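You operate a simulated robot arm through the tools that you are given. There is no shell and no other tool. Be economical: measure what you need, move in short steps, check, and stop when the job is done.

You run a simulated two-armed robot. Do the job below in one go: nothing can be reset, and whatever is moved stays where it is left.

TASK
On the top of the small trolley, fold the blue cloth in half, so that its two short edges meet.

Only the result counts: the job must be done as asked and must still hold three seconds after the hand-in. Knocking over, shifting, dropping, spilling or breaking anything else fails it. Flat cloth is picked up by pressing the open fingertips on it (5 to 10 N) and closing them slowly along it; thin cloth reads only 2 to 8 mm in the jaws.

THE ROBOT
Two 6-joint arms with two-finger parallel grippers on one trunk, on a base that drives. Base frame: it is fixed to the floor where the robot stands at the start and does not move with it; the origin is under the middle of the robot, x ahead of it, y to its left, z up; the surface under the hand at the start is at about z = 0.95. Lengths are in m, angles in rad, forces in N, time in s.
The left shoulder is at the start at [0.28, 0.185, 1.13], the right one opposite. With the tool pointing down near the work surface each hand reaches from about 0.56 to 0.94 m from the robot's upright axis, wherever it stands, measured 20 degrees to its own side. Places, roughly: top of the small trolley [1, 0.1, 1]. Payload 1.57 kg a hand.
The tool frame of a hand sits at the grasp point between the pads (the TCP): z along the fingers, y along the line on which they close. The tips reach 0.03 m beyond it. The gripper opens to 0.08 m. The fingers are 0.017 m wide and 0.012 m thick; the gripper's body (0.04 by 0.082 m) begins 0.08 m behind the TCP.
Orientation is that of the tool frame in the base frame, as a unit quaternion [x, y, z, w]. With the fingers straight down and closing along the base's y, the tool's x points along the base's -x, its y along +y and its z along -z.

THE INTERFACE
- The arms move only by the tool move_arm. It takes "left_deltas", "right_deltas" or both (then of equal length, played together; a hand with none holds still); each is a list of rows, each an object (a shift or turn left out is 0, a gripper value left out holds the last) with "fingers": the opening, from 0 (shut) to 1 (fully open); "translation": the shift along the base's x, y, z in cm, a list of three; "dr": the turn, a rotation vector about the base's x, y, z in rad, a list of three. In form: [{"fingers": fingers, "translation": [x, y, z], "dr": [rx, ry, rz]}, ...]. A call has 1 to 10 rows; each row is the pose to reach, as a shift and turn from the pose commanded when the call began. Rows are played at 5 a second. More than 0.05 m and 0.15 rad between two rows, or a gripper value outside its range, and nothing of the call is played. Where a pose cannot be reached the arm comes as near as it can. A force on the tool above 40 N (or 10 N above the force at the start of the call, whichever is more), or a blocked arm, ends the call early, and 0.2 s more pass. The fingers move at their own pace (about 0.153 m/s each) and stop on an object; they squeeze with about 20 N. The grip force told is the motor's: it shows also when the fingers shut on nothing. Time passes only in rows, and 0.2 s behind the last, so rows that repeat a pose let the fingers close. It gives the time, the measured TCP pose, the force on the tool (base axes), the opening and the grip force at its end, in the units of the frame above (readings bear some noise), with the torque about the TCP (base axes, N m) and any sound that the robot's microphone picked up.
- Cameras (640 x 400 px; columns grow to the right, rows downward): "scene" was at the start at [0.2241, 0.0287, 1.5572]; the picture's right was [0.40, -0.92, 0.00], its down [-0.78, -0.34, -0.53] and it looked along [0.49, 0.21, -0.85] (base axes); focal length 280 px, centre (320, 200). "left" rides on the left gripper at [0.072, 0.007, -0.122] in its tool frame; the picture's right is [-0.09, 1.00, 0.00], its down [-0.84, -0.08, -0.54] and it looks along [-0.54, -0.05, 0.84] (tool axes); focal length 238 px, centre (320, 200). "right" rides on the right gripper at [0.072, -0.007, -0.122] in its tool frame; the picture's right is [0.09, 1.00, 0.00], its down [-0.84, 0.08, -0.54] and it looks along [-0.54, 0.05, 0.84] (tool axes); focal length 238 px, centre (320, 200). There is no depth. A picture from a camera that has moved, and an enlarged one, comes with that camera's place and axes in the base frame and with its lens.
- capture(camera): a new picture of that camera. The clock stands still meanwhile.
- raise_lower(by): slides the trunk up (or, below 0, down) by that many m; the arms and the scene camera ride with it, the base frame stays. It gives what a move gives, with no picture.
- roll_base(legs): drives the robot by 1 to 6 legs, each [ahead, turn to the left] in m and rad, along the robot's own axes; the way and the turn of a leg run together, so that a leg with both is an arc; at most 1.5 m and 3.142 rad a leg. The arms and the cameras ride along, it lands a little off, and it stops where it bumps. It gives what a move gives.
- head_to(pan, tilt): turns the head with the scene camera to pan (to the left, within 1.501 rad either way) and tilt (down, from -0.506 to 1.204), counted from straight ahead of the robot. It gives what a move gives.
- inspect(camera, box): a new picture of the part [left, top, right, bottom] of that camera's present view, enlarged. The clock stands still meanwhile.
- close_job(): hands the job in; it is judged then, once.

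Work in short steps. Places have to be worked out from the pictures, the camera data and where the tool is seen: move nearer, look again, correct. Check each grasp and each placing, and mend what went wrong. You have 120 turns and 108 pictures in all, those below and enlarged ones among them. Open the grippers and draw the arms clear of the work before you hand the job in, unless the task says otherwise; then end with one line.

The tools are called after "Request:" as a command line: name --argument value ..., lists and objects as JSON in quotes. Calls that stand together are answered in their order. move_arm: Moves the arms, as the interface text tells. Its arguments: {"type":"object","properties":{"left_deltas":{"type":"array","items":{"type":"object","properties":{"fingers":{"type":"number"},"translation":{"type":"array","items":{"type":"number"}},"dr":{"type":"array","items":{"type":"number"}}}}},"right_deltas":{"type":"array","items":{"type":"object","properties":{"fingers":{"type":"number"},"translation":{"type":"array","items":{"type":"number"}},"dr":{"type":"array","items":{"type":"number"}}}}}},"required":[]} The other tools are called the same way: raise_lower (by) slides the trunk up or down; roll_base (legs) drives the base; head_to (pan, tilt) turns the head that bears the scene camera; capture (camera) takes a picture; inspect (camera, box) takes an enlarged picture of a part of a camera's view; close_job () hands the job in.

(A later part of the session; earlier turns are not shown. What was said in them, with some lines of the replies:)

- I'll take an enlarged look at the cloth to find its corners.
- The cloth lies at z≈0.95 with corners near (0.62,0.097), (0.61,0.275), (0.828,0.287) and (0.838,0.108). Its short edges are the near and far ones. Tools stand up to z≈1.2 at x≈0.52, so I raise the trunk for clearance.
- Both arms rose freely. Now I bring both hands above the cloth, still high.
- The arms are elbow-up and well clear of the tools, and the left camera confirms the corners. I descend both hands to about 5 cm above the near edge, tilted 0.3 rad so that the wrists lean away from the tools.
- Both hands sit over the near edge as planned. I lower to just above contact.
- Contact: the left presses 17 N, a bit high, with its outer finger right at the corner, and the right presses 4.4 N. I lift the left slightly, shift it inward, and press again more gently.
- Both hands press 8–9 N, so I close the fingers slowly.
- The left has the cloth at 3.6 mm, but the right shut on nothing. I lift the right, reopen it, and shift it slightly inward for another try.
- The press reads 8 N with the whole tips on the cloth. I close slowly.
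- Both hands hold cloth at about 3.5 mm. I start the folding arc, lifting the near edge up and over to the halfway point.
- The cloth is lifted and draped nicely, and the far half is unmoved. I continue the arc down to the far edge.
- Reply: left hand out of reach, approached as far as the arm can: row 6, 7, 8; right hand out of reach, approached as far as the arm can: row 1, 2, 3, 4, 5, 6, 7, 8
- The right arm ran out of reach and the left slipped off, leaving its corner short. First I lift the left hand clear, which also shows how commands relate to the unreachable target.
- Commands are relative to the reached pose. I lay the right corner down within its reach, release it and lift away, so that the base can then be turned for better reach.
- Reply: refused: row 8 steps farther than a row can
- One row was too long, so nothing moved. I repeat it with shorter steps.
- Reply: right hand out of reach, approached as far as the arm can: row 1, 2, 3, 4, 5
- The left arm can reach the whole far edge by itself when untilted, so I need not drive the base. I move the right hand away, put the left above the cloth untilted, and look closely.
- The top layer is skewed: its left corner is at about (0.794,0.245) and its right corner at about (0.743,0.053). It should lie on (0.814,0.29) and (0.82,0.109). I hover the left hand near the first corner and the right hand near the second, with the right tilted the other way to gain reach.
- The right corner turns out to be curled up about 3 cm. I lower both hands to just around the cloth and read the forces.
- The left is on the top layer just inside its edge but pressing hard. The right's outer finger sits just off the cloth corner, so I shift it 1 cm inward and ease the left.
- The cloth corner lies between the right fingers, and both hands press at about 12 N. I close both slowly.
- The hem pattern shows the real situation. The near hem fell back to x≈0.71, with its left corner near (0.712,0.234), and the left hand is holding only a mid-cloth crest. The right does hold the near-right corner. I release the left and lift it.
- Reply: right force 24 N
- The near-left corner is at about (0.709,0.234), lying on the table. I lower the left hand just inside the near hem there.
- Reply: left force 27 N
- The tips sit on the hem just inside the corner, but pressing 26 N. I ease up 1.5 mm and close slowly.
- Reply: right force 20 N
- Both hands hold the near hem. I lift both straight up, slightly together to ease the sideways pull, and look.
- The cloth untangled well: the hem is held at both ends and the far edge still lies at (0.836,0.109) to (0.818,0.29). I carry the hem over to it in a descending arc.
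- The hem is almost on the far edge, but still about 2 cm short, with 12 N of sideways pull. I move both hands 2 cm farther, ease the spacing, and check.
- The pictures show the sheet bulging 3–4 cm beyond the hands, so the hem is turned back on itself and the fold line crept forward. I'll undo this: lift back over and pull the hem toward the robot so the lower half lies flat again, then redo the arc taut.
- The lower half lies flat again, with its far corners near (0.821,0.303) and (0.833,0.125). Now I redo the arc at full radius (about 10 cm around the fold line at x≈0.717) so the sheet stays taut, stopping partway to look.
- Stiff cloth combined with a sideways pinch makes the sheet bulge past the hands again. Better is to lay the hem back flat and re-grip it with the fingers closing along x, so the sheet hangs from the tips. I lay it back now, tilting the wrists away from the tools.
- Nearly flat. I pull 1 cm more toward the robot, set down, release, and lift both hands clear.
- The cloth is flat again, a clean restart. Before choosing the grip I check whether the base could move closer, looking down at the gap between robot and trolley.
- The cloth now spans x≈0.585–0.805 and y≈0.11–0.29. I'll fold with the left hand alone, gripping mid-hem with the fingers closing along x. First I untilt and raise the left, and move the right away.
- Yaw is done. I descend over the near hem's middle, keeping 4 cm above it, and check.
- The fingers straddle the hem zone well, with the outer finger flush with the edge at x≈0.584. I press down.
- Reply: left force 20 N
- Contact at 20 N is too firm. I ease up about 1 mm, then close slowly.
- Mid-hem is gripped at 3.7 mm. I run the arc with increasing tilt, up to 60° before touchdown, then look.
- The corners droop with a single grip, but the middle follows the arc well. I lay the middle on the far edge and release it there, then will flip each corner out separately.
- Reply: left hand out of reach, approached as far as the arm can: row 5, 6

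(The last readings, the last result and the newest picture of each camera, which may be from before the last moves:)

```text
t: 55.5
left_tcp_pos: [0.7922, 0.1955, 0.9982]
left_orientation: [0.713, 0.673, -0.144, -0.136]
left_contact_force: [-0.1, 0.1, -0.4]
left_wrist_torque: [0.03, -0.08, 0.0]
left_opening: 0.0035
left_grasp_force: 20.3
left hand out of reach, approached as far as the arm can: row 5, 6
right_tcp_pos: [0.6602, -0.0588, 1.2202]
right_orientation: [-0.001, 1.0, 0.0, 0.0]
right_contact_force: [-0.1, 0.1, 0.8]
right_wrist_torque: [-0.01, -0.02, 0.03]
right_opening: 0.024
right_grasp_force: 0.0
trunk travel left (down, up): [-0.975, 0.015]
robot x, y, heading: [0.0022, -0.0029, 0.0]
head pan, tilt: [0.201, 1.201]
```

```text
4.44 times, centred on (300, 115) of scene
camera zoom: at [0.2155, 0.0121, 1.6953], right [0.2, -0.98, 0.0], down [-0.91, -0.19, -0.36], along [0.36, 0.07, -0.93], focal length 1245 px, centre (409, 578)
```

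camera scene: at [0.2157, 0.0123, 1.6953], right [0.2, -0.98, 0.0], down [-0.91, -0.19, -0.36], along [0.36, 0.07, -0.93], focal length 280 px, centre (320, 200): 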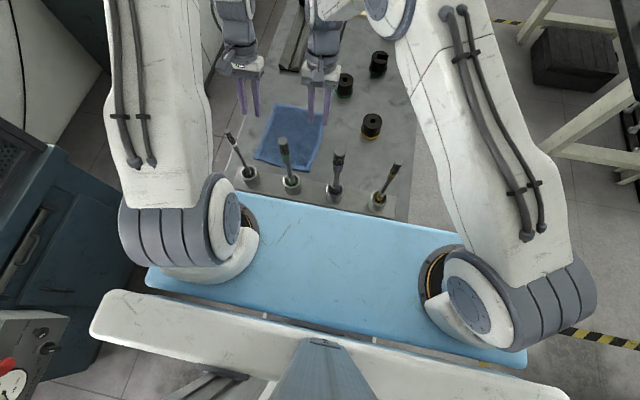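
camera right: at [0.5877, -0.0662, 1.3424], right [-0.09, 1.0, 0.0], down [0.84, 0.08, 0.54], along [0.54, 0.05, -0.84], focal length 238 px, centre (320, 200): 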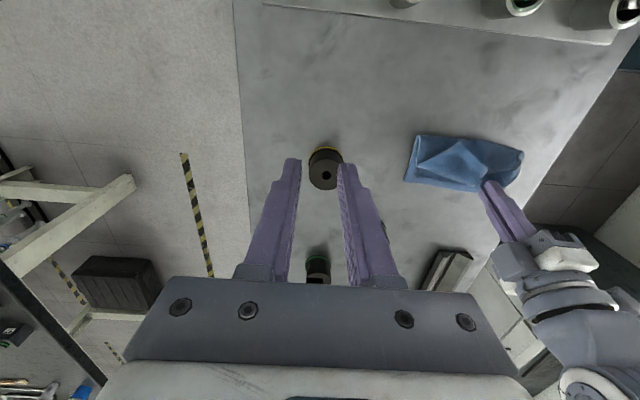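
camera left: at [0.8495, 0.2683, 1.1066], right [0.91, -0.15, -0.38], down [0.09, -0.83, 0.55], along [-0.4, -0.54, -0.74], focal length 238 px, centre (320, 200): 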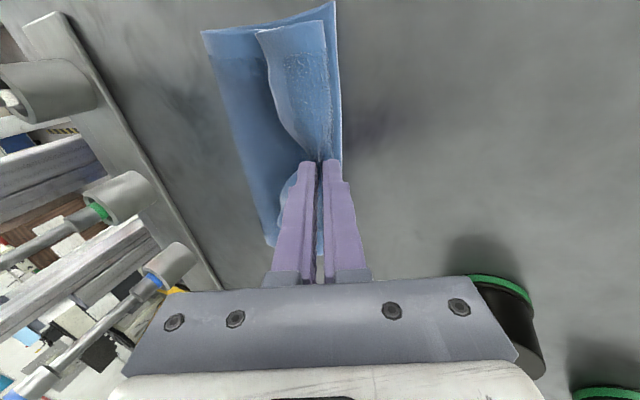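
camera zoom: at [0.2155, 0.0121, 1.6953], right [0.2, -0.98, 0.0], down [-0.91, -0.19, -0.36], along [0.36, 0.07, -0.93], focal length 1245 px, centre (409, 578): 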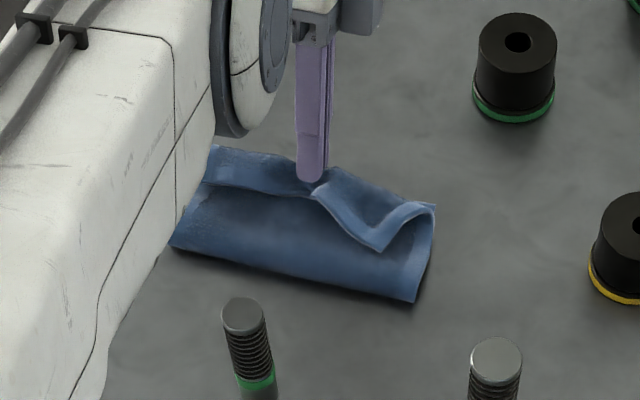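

Much better: the hem is almost over the far edge, with the strip slightly turned back. I untilt a little, pull the middle 1.5 cm farther, set it down, release and lift.

Request:
move_arm --left_deltas '[{"translation": [0.6, 0, 0], "dr": [0, -0.1, 0]}, {"translation": [1.2, 0, -0.4], "dr": [0, -0.2, 0]}, {"translation": [1.8, 0, -0.9], "dr": [0, -0.25, 0]}, {"translation": [1.8, 0, -0.9], "dr": [0, -0.25, 0], "fingers": 0.06}, {"translation": [1.8, 0, -0.9], "dr": [0, -0.25, 0], "fingers": 0.12}, {"translation": [1.8, 0, 1.5], "dr": [0, -0.25, 0], "fingers": 0.12}, {"translation": [1.8, 0, 5], "dr": [0, -0.25, 0]}, {"translation": [0, 2, 9], "dr": [0, -0.3, 0]}, {"translation": [-2, 4, 12], "dr": [0, -0.4, 0]}]'

Request:
capture --camera "left"

Request:
inspect --camera "scene" --box '[240, 70, 360, 160]'

```text
t: 57.5
left_tcp_pos: [0.7724, 0.2358, 1.1185]
left_orientation: [0.728, 0.686, 0.001, 0.001]
left_contact_force: [-0.1, -0.8, 0.0]
left_wrist_torque: [-0.02, 0.03, -0.02]
left_opening: 0.0096
left_grasp_force: 0.0
right_tcp_pos: [0.6602, -0.0592, 1.2205]
right_orientation: [0.001, 1.0, 0.0, 0.0]
right_contact_force: [0.0, -0.2, 0.4]
right_wrist_torque: [-0.03, -0.05, -0.03]
right_opening: 0.0238
right_grasp_force: 0.1
trunk travel left (down, up): [-0.975, 0.015]
robot x, y, heading: [-0.0014, -0.0002, -0.005]
head pan, tilt: [0.201, 1.201]
```

```text
43 pictures are left
camera left: at [0.7834, 0.3076, 1.2408], right [0.99, -0.15, 0.0], down [-0.13, -0.83, 0.54], along [-0.08, -0.54, -0.84], focal length 238 px, centre (320, 200)
```

left: 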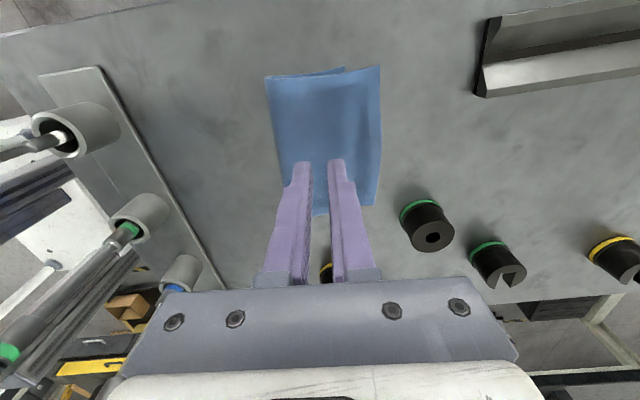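

```text
4.44 times, centred on (300, 115) of scene
camera zoom: at [0.2154, 0.0122, 1.6953], right [0.2, -0.98, 0.0], down [-0.91, -0.19, -0.36], along [0.36, 0.07, -0.93], focal length 1245 px, centre (409, 578)
```

zoom: 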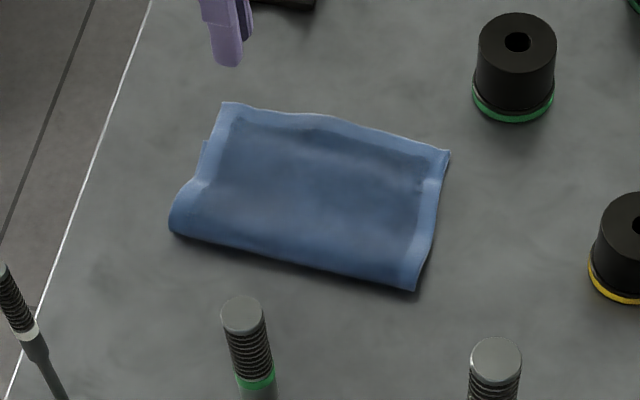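

Excellent: the hem flipped out and lies flat, but it overshoots the far edge by about 3.7 cm (hem x≈0.84, lower edge x≈0.808, fold x≈0.722). I'll re-grip the overhanging hem at both corners and bring it back, starting by unyawing the left and bringing the right over, tilted.

Request:
move_arm --left_deltas '[{"dr": [0, 0, 0.15], "fingers": 0.3}, {"dr": [0, 0, 0.3]}, {"dr": [0, 0, 0.45]}, {"dr": [0, 0, 0.6]}, {"dr": [0, 0, 0.75]}, {"dr": [0, 0, 0.9]}, {"dr": [0, 0, 1.05]}, {"dr": [0, 0, 1.2]}, {"dr": [0, 0, 1.35]}, {"dr": [0, 0, 1.5]}]' --right_deltas '[{"translation": [1.4, 1.8, -1.6], "dr": [0, -0.04, 0]}, {"translation": [2.8, 3.6, -3.2], "dr": [0, -0.08, 0]}, {"translation": [4.2, 5.4, -4.8], "dr": [0, -0.12, 0]}, {"translation": [5.6, 7.2, -6.4], "dr": [0, -0.16, 0]}, {"translation": [7, 9, -8], "dr": [0, -0.2, 0]}, {"translation": [8.4, 10.8, -9.6], "dr": [0, -0.24, 0]}, {"translation": [9.8, 12.6, -11.2], "dr": [0, -0.28, 0]}, {"translation": [11.2, 14.4, -12.8], "dr": [0, -0.32, 0]}, {"translation": [12.6, 16.4, -14.4], "dr": [0, -0.36, 0]}, {"translation": [14, 18.4, -16], "dr": [0, -0.4, 0]}]'

Request:
move_arm --left_deltas '[{"translation": [1, 0.5, -1.5], "dr": [0, 0, 0.13]}, {"translation": [3, 1.2, -3.5], "dr": [0, 0, 0.13]}, {"translation": [5, 1.6, -5.5], "dr": [0, 0, 0.13]}, {"translation": [6, 1.8, -7], "dr": [0, 0, 0.13]}]' --right_deltas '[{"translation": [1, 0.3, -0.5]}, {"translation": [2, 0.5, -1]}, {"translation": [2.4, 0.7, -1.5]}, {"translation": [2.4, 0.7, -1.5]}]'

Request:
capture --camera "left"

Request:
capture --camera "right"

```text
t: 59.7
left_tcp_pos: [0.772, 0.236, 1.1178]
left_orientation: [0.063, 0.998, 0.001, 0.0]
left_contact_force: [0.5, -0.4, 0.5]
left_wrist_torque: [-0.02, 0.0, -0.04]
left_opening: 0.0239
left_grasp_force: 0.1
right_tcp_pos: [0.8011, 0.124, 1.0595]
right_orientation: [0.001, 0.98, 0.0, 0.198]
right_contact_force: [0.7, -0.1, 0.9]
right_wrist_torque: [-0.02, 0.02, 0.01]
right_opening: 0.024
right_grasp_force: 0.1
trunk travel left (down, up): [-0.975, 0.015]
robot x, y, heading: [0.0024, 0.0032, 0.001]
head pan, tilt: [0.201, 1.201]
```

```text
t: 60.7
left_tcp_pos: [0.8327, 0.2543, 1.0478]
left_orientation: [0.0, 1.0, 0.001, 0.0]
left_contact_force: [-0.7, 1.1, -0.3]
left_wrist_torque: [-0.05, -0.01, -0.05]
left_opening: 0.0239
left_grasp_force: 0.1
right_tcp_pos: [0.825, 0.1311, 1.0461]
right_orientation: [0.0, 0.98, 0.0, 0.199]
right_contact_force: [-0.7, 0.0, -0.6]
right_wrist_torque: [0.0, -0.01, -0.05]
right_opening: 0.024
right_grasp_force: 0.1
trunk travel left (down, up): [-0.975, 0.015]
robot x, y, heading: [-0.0018, -0.0025, -0.001]
head pan, tilt: [0.201, 1.201]
```

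```text
41 pictures are left
camera left: at [0.7607, 0.2613, 1.1703], right [0.09, 1.0, 0.0], down [0.84, -0.08, 0.54], along [0.54, -0.05, -0.84], focal length 238 px, centre (320, 200)
```

left: 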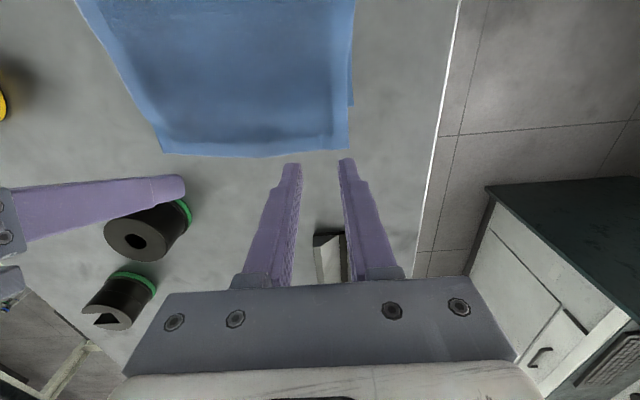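

```text
40 pictures are left
camera right: at [0.7102, 0.1247, 1.1298], right [-0.08, 1.0, -0.04], down [0.56, 0.08, 0.82], along [0.82, 0.05, -0.56], focal length 238 px, centre (320, 200)
```

right: 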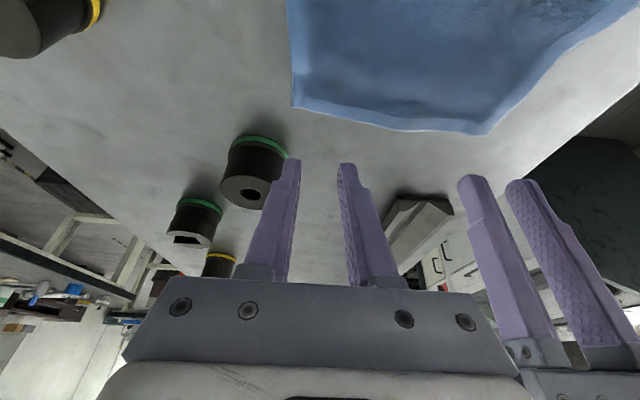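

Hem corners are at (0.846,0.280) and (0.834,0.104). I press both hands down just inside the hem.

Request:
move_arm --left_deltas '[{"translation": [0, 0, -3]}, {"translation": [0.2, -0.2, -5.5]}, {"translation": [0.2, -0.2, -6.3]}, {"translation": [0.2, -0.2, -6.3]}]' --right_deltas '[{"translation": [0, 0, -3]}, {"translation": [-0.3, 0.1, -5.3]}, {"translation": [-0.3, 0.1, -6.15]}, {"translation": [-0.3, 0.1, -6.15]}]'

Request:
inspect --camera "right" --box '[240, 60, 560, 240]'

Request:
inspect --camera "left" --box '[120, 40, 440, 240]'

```text
t: 61.7
left_tcp_pos: [0.8331, 0.2525, 0.9843]
left_orientation: [0.0, 1.0, 0.0, 0.0]
left_contact_force: [-0.2, -0.5, -0.4]
left_wrist_torque: [0.04, -0.04, -0.01]
left_opening: 0.0239
left_grasp_force: 0.1
right_tcp_pos: [0.821, 0.1334, 0.984]
right_orientation: [0.0, 0.98, 0.0, 0.2]
right_contact_force: [0.3, -0.4, 1.4]
right_wrist_torque: [0.0, 0.01, 0.0]
right_opening: 0.024
right_grasp_force: 0.1
trunk travel left (down, up): [-0.975, 0.015]
robot x, y, heading: [-0.0012, 0.0019, -0.003]
head pan, tilt: [0.201, 1.201]
```

```text
2.00 times, centred on (400, 150) of right
camera zoom: at [0.7072, 0.1256, 1.0688], right [-0.08, 1.0, -0.04], down [0.56, 0.08, 0.83], along [0.82, 0.05, -0.56], focal length 477 px, centre (160, 300)
```

zoom: 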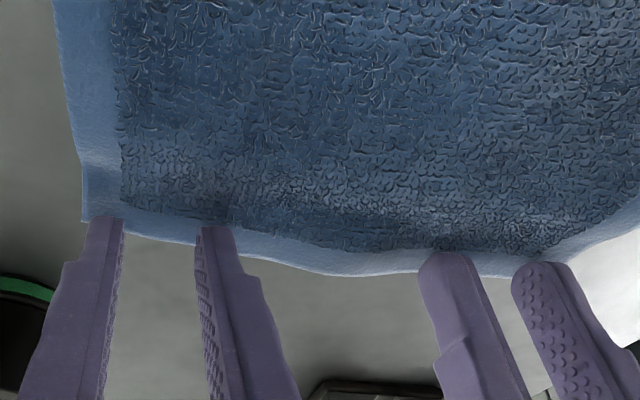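

```text
2.00 times, centred on (280, 140) of left
camera zoom: at [0.7626, 0.2593, 1.1075], right [0.09, 1.0, 0.0], down [0.84, -0.08, 0.54], along [0.54, -0.05, -0.84], focal length 477 px, centre (400, 320)
```

zoom: 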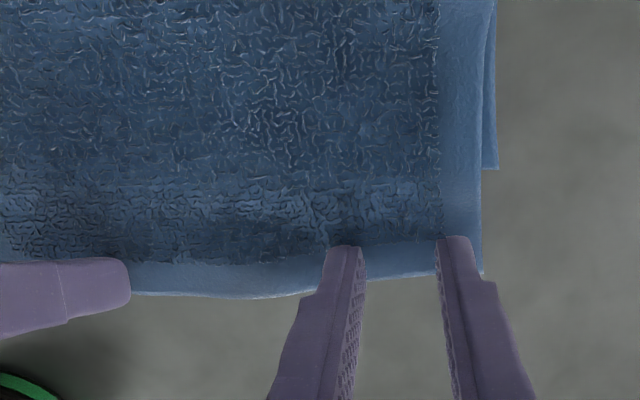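

Both tips are on the hem, and the right is close to the edge so I shift it 4 mm inward. I press about 2 mm more.

Request:
move_arm --left_deltas '[{"translation": [0, 0, -0.1]}, {"translation": [0, 0, -0.22]}, {"translation": [0, 0, -0.22]}]' --right_deltas '[{"translation": [-0.4, 0, 0.2]}, {"translation": [-0.4, 0, -0.15]}, {"translation": [-0.4, 0, -0.15]}]'

```text
t: 62.5
left_tcp_pos: [0.8341, 0.2516, 0.984]
left_orientation: [0.0, 1.0, 0.002, 0.0]
left_contact_force: [-1.4, 1.0, 3.0]
left_wrist_torque: [0.0, 0.0, 0.02]
left_opening: 0.0239
left_grasp_force: 0.0
right_tcp_pos: [0.8175, 0.1329, 0.9844]
right_orientation: [0.0, 0.98, 0.001, 0.198]
right_contact_force: [0.0, -0.8, 6.8]
right_wrist_torque: [-0.03, -0.01, -0.01]
right_opening: 0.0239
right_grasp_force: 0.0
trunk travel left (down, up): [-0.975, 0.015]
robot x, y, heading: [-0.0007, 0.0011, -0.002]
head pan, tilt: [0.201, 1.201]
```

Forces are 3 N and 7 N. I press slightly more and close slowly.

Request:
move_arm --left_deltas '[{"translation": [0, 0, -0.12], "fingers": 0.3}, {"translation": [0, 0, -0.12], "fingers": 0.26}, {"translation": [0, 0, -0.12], "fingers": 0.22}, {"translation": [0, 0, -0.12], "fingers": 0.18}, {"translation": [0, 0, -0.12], "fingers": 0.14}, {"translation": [0, 0, -0.12], "fingers": 0.1}, {"translation": [0, 0, -0.12], "fingers": 0.06}, {"translation": [0, 0, -0.12], "fingers": 0.02}, {"translation": [0, 0, -0.12], "fingers": 0}, {"translation": [0, 0, -0.12], "fingers": 0}]' --right_deltas '[{"translation": [0, 0, -0.04], "fingers": 0.3}, {"translation": [0, 0, -0.04], "fingers": 0.26}, {"translation": [0, 0, -0.04], "fingers": 0.22}, {"translation": [0, 0, -0.04], "fingers": 0.18}, {"translation": [0, 0, -0.04], "fingers": 0.14}, {"translation": [0, 0, -0.04], "fingers": 0.1}, {"translation": [0, 0, -0.04], "fingers": 0.06}, {"translation": [0, 0, -0.04], "fingers": 0.02}, {"translation": [0, 0, -0.04], "fingers": 0}, {"translation": [0, 0, -0.04], "fingers": 0}]'

Request:
inspect --camera "right" --box '[240, 60, 560, 240]'

```text
t: 64.7
left_tcp_pos: [0.8346, 0.251, 0.9831]
left_orientation: [-0.001, 1.0, 0.0, 0.0]
left_contact_force: [-0.9, -14.9, 14.9]
left_wrist_torque: [-0.42, 0.04, -0.03]
left_opening: 0.0042
left_grasp_force: 20.1
right_tcp_pos: [0.8173, 0.1341, 0.9837]
right_orientation: [0.0, 0.98, 0.001, 0.2]
right_contact_force: [0.7, 14.4, 7.3]
right_wrist_torque: [0.5, -0.08, 0.09]
right_opening: 0.0039
right_grasp_force: 20.4
trunk travel left (down, up): [-0.975, 0.015]
robot x, y, heading: [-0.0012, -0.0012, 0.002]
head pan, tilt: [0.201, 1.201]
```

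```text
2.00 times, centred on (400, 150) of right
camera zoom: at [0.7026, 0.126, 1.0676], right [-0.09, 1.0, -0.03], down [0.56, 0.08, 0.83], along [0.83, 0.05, -0.56], focal length 477 px, centre (160, 300)
```

zoom: 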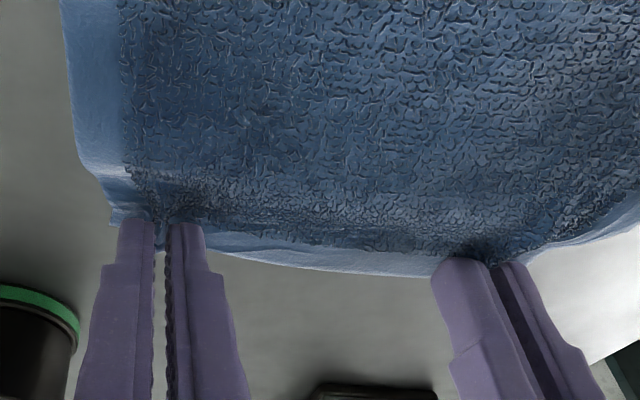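

Both ends are gripped, pulling a bit against each other, so I bring them 6 mm closer. Then I lift the hem up and back to let the fold roll back toward x≈0.70, and look.

Request:
move_arm --left_deltas '[{"translation": [0, -0.3, 0.6]}, {"translation": [-1, -0.3, 2.5]}, {"translation": [-3, -0.3, 4.5]}, {"translation": [-5.5, -0.3, 6.2]}, {"translation": [-8, -0.3, 7.5]}, {"translation": [-10.5, -0.3, 8]}, {"translation": [-12.5, -0.3, 8]}, {"translation": [-12.5, -0.3, 8]}]' --right_deltas '[{"translation": [0, 0.3, 0.6]}, {"translation": [-1, 0.3, 2.5]}, {"translation": [-3, 0.3, 4.5]}, {"translation": [-5.5, 0.3, 6.2]}, {"translation": [-8, 0.3, 7.5]}, {"translation": [-10.5, 0.3, 8]}, {"translation": [-12.5, 0.3, 8]}, {"translation": [-12.5, 0.3, 8]}]'

Request:
capture --camera "left"

Request:
inspect --camera "scene" --box '[230, 60, 370, 160]'

```text
t: 66.5
left_tcp_pos: [0.7101, 0.2489, 1.061]
left_orientation: [0.0, 1.0, 0.0, 0.001]
left_contact_force: [-0.4, -5.2, -1.7]
left_wrist_torque: [-0.15, 0.02, -0.03]
left_opening: 0.0039
left_grasp_force: 20.3
right_tcp_pos: [0.6917, 0.1354, 1.0617]
right_orientation: [0.0, 0.98, 0.0, 0.199]
right_contact_force: [1.3, 4.9, -0.5]
right_wrist_torque: [0.18, -0.02, 0.01]
right_opening: 0.0034
right_grasp_force: 19.9
trunk travel left (down, up): [-0.975, 0.015]
robot x, y, heading: [-0.0014, -0.0032, 0.004]
head pan, tilt: [0.201, 1.201]
```

```text
36 pictures are left
camera left: at [0.638, 0.2563, 1.1838], right [0.09, 1.0, 0.0], down [0.84, -0.08, 0.54], along [0.54, -0.05, -0.84], focal length 238 px, centre (320, 200)
```

left: 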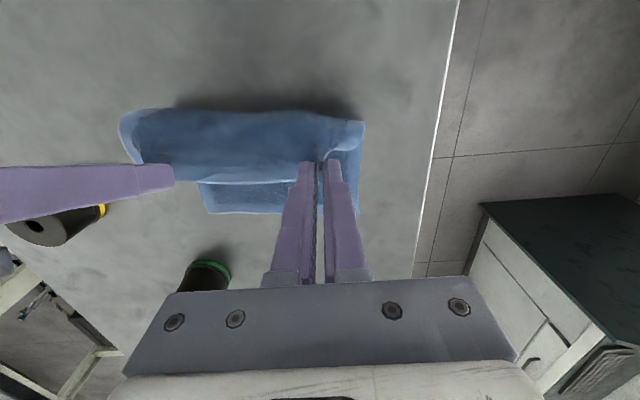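

```text
4.00 times, centred on (300, 110) of scene
camera zoom: at [0.2155, 0.0123, 1.6953], right [0.2, -0.98, 0.0], down [-0.91, -0.19, -0.36], along [0.36, 0.07, -0.93], focal length 1120 px, centre (400, 560)
```

zoom: 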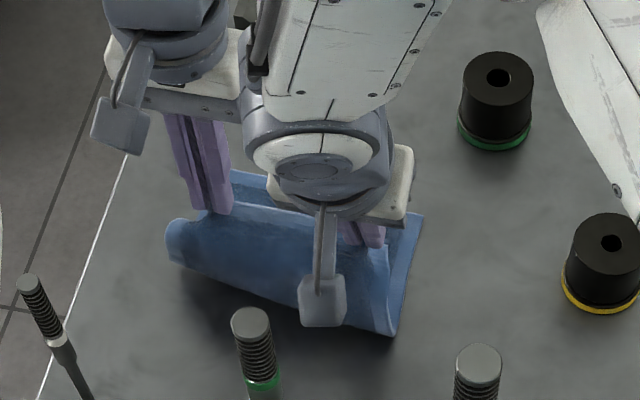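

The fold has rolled back. The lower far edge lies from (0.796,0.104) to (0.809,0.285). I lay the hem down onto exactly that line.

Request:
move_arm --left_deltas '[{"translation": [2, 0.1, 0.3]}, {"translation": [4, 0.2, -0.2]}, {"translation": [6, 0.4, -1.6]}, {"translation": [7.5, 0.5, -3.5]}, {"translation": [8.5, 0.5, -5.3]}, {"translation": [8.8, 0.5, -6.8]}, {"translation": [8.8, 0.5, -7.3]}, {"translation": [8.8, 0.5, -7.3]}]' --right_deltas '[{"translation": [2, 0, 0.3]}, {"translation": [4, 0, -0.2]}, {"translation": [5.9, 0, -1.6]}, {"translation": [7.3, 0, -3.5]}, {"translation": [8.2, 0, -5.3]}, {"translation": [8.4, -0.1, -6.8]}, {"translation": [8.4, -0.1, -7.3]}, {"translation": [8.4, -0.1, -7.3]}]'

Request:
inspect --camera "left" --box '[40, 20, 440, 240]'

Request:
inspect --camera "right" --box '[200, 20, 600, 240]'

```text
t: 68.3
left_tcp_pos: [0.7966, 0.2536, 0.9886]
left_orientation: [-0.001, 1.0, 0.001, 0.0]
left_contact_force: [-2.2, -15.0, 0.9]
left_wrist_torque: [-0.46, 0.04, -0.01]
left_opening: 0.0043
left_grasp_force: 20.0
right_tcp_pos: [0.7757, 0.1353, 0.9898]
right_orientation: [0.0, 0.98, 0.0, 0.199]
right_contact_force: [2.8, 14.9, 0.9]
right_wrist_torque: [0.45, -0.09, 0.03]
right_opening: 0.004
right_grasp_force: 19.6
trunk travel left (down, up): [-0.975, 0.015]
robot x, y, heading: [-0.0007, 0.0041, 0.003]
head pan, tilt: [0.201, 1.201]
```

```text
1.60 times, centred on (240, 130) of left
camera zoom: at [0.7257, 0.2603, 1.1111], right [0.09, 1.0, 0.0], down [0.84, -0.08, 0.54], along [0.54, -0.05, -0.84], focal length 381 px, centre (448, 312)
```

zoom: 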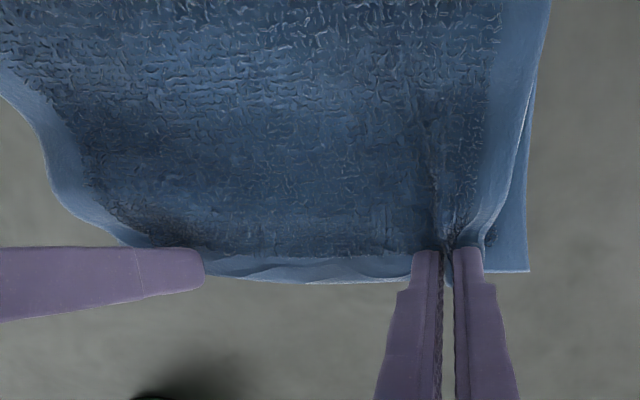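

```text
1.60 times, centred on (400, 130) of right
camera zoom: at [0.6622, 0.1279, 1.0738], right [-0.09, 1.0, -0.03], down [0.56, 0.08, 0.83], along [0.82, 0.05, -0.56], focal length 381 px, centre (192, 312)
```

zoom: 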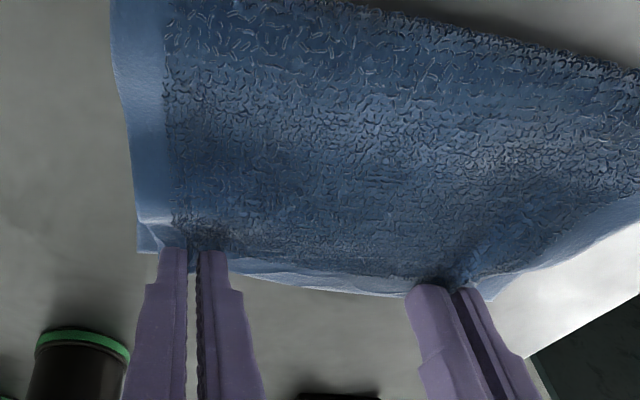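

Hem and far edge coincide now. I set down, open the fingers (which spreads the pinch flat), and lift straight up.

Request:
move_arm --left_deltas '[{"translation": [0, 0, -0.3]}, {"translation": [0, 0.2, -0.4], "fingers": 0.1}, {"translation": [0, 0.2, -0.4], "fingers": 0.2}, {"translation": [0, 0.2, -0.4], "fingers": 0.3}, {"translation": [0, 0.2, -0.4], "fingers": 0.3}, {"translation": [0, 0.2, 1], "fingers": 0.3}, {"translation": [0, 0.2, 4]}, {"translation": [0, 1, 8]}, {"translation": [-2, 3, 12]}]' --right_deltas '[{"translation": [0, 0, -0.3]}, {"translation": [0, -0.2, -0.4], "fingers": 0.1}, {"translation": [0, -0.2, -0.4], "fingers": 0.2}, {"translation": [0, -0.2, -0.4], "fingers": 0.3}, {"translation": [0, -0.2, -0.4], "fingers": 0.3}, {"translation": [0, -0.2, 1], "fingers": 0.3}, {"translation": [0, -0.2, 4]}, {"translation": [0, -2, 8]}, {"translation": [-1, -5, 11]}]'

Request:
capture --camera "left"

Request:
inspect --camera "scene" --box '[230, 60, 370, 160]'

```text
t: 70.3
left_tcp_pos: [0.7768, 0.2859, 1.1092]
left_orientation: [-0.001, 1.0, 0.001, -0.002]
left_contact_force: [-0.6, 0.4, -1.2]
left_wrist_torque: [0.03, 0.0, 0.04]
left_opening: 0.0241
left_grasp_force: 0.0
right_tcp_pos: [0.7669, 0.0841, 1.1005]
right_orientation: [0.0, 0.98, 0.0, 0.199]
right_contact_force: [0.6, 0.0, -1.0]
right_wrist_torque: [0.03, -0.01, 0.01]
right_opening: 0.0238
right_grasp_force: 0.1
trunk travel left (down, up): [-0.975, 0.015]
robot x, y, heading: [-0.0029, 0.0009, 0.003]
head pan, tilt: [0.201, 1.201]
```

```text
32 pictures are left
camera left: at [0.706, 0.2917, 1.2308], right [0.09, 1.0, 0.0], down [0.84, -0.08, 0.54], along [0.54, -0.05, -0.84], focal length 238 px, centre (320, 200)
```

left: 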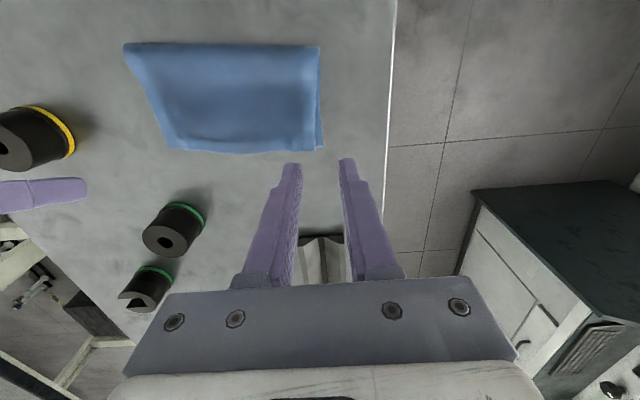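

```text
4.00 times, centred on (300, 110) of scene
camera zoom: at [0.2155, 0.012, 1.6952], right [0.2, -0.98, 0.0], down [-0.91, -0.19, -0.36], along [0.35, 0.07, -0.93], focal length 1120 px, centre (400, 560)
```

zoom: 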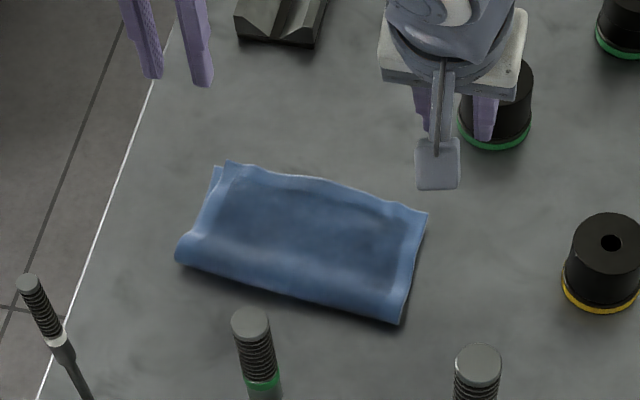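

Beautifully folded. I zoom in to check how closely the edges match.

Request:
inspect --camera "left" --box '[110, 30, 340, 170]'

Request:
capture --camera "right"

```text
2.78 times, centred on (225, 100) of left
camera zoom: at [0.706, 0.2917, 1.2308], right [0.09, 1.0, 0.0], down [0.84, -0.08, 0.54], along [0.54, -0.05, -0.84], focal length 663 px, centre (584, 478)
```

zoom: 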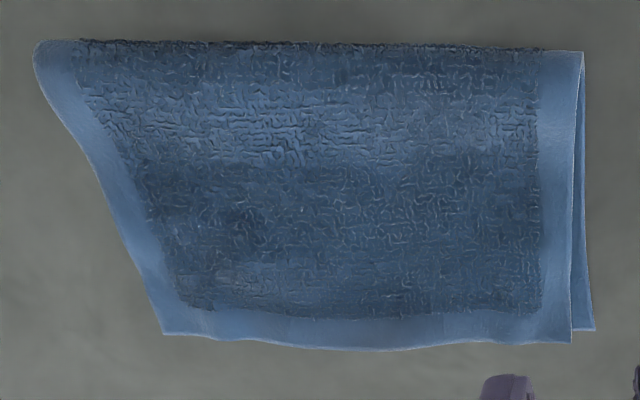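

```text
29 pictures are left
camera right: at [0.6529, 0.0769, 1.185], right [-0.09, 1.0, -0.04], down [0.56, 0.08, 0.82], along [0.82, 0.05, -0.56], focal length 238 px, centre (320, 200)
```

right: 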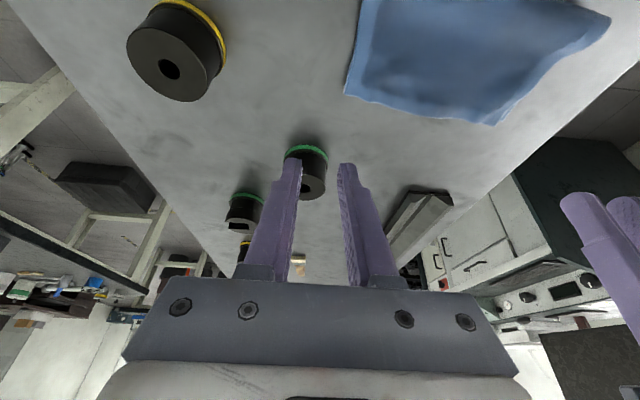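

The edges meet within about 1 cm all along, so I accept the fold. I draw both arms clear and take a last look.

Request:
move_arm --left_deltas '[{"translation": [-2, 2, 4]}, {"translation": [-5, 4, 7]}, {"translation": [-9, 6, 9]}, {"translation": [-13, 8, 10]}, {"translation": [-17, 10, 11]}]' --right_deltas '[{"translation": [-1, -3, 3.5]}, {"translation": [-3, -6, 7]}, {"translation": [-6, -9, 9.5]}, {"translation": [-9, -12, 11.5]}, {"translation": [-12, -15, 13]}]'

Request:
capture --camera "scene"

Request:
inspect --camera "scene" --box '[230, 60, 370, 160]'

```text
refused: row 2 steps farther than a row can; nothing moved
```

```text
28 pictures are left
camera scene: at [0.2155, 0.012, 1.6952], right [0.2, -0.98, 0.0], down [-0.91, -0.19, -0.36], along [0.35, 0.07, -0.93], focal length 280 px, centre (320, 200)
```

scene: 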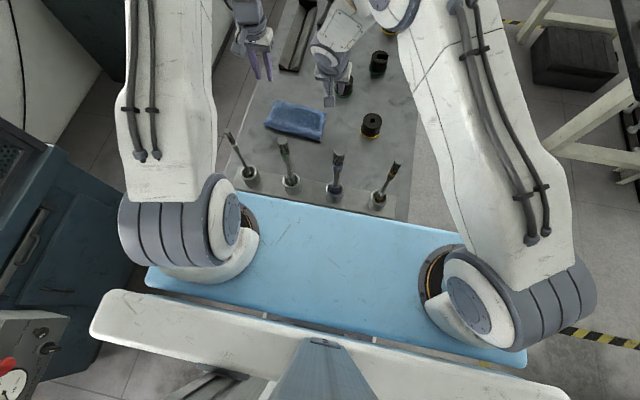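

```text
4.00 times, centred on (300, 110) of scene
camera zoom: at [0.2155, 0.012, 1.6952], right [0.2, -0.98, 0.0], down [-0.91, -0.19, -0.36], along [0.35, 0.07, -0.93], focal length 1120 px, centre (400, 560)
```

zoom: 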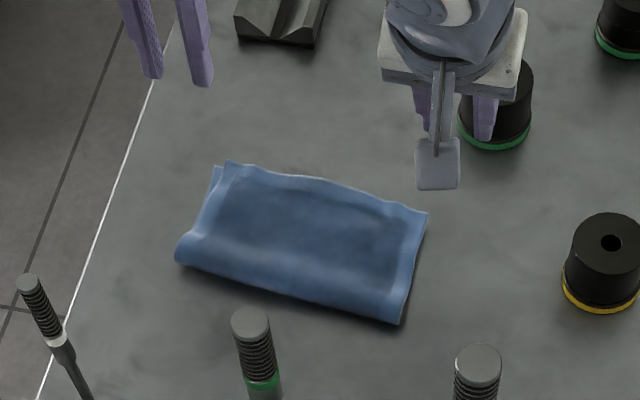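

One row was too long. I repeat the retreat in smaller steps, mostly upward.

Request:
move_arm --left_deltas '[{"translation": [0, 1, 4]}, {"translation": [-1, 2, 8]}, {"translation": [-3, 4, 11]}, {"translation": [-6, 6, 13]}, {"translation": [-9, 8, 14]}, {"translation": [-12, 10, 14]}]' --right_deltas '[{"translation": [0, -1, 4]}, {"translation": [-1, -3, 8]}, {"translation": [-2, -6, 11]}, {"translation": [-4, -9, 13]}, {"translation": [-6, -12, 14]}, {"translation": [-8, -15, 14]}]'

Request:
inspect --camera "scene" --box '[230, 40, 430, 180]'

Request:
inspect --camera "right" --box '[320, 0, 640, 200]'

```text
t: 71.7
left_tcp_pos: [0.6584, 0.3841, 1.2494]
left_orientation: [0.0, 1.0, 0.001, 0.0]
left_contact_force: [-0.5, 0.5, 0.0]
left_wrist_torque: [0.01, 0.0, 0.02]
left_opening: 0.0241
left_grasp_force: 0.1
right_tcp_pos: [0.6868, -0.0654, 1.2383]
right_orientation: [0.001, 0.98, 0.0, 0.198]
right_contact_force: [0.0, 0.2, 1.4]
right_wrist_torque: [0.0, 0.02, 0.0]
right_opening: 0.0243
right_grasp_force: 0.0
trunk travel left (down, up): [-0.975, 0.015]
robot x, y, heading: [0.0017, -0.0004, -0.003]
head pan, tilt: [0.201, 1.201]
```

```text
2.86 times, centred on (330, 110) of scene
camera zoom: at [0.2157, 0.0121, 1.6953], right [0.2, -0.98, 0.0], down [-0.91, -0.19, -0.36], along [0.35, 0.07, -0.93], focal length 800 px, centre (291, 457)
```

zoom: 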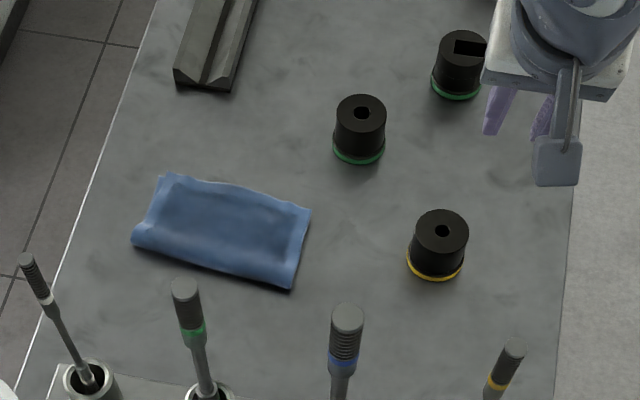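

```text
2.00 times, centred on (480, 100) of right
camera zoom: at [0.5721, -0.0725, 1.323], right [-0.09, 1.0, -0.04], down [0.56, 0.08, 0.82], along [0.82, 0.05, -0.56], focal length 477 px, centre (0, 400)
```

zoom: 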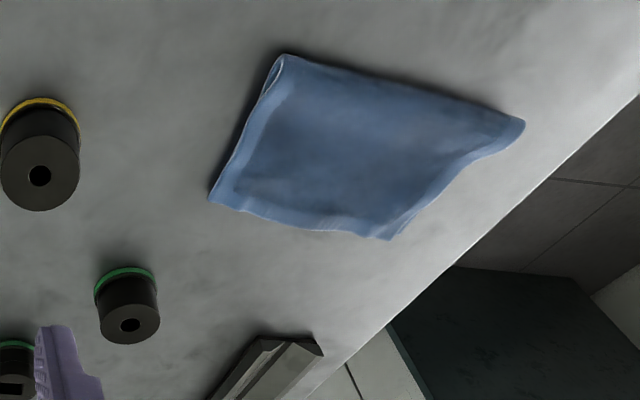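

The cloth lies folded with its short edges together, nothing else has moved, and both arms are clear with grippers open. I hand the job in.

Request:
close_job

```text
The job is handed in.
```

The blue cloth is folded in half on the trolley top. Its two short edges meet to within about 1 cm where I could see them; the right end of the lower edge is hidden under the top layer. I saw nothing else moved.
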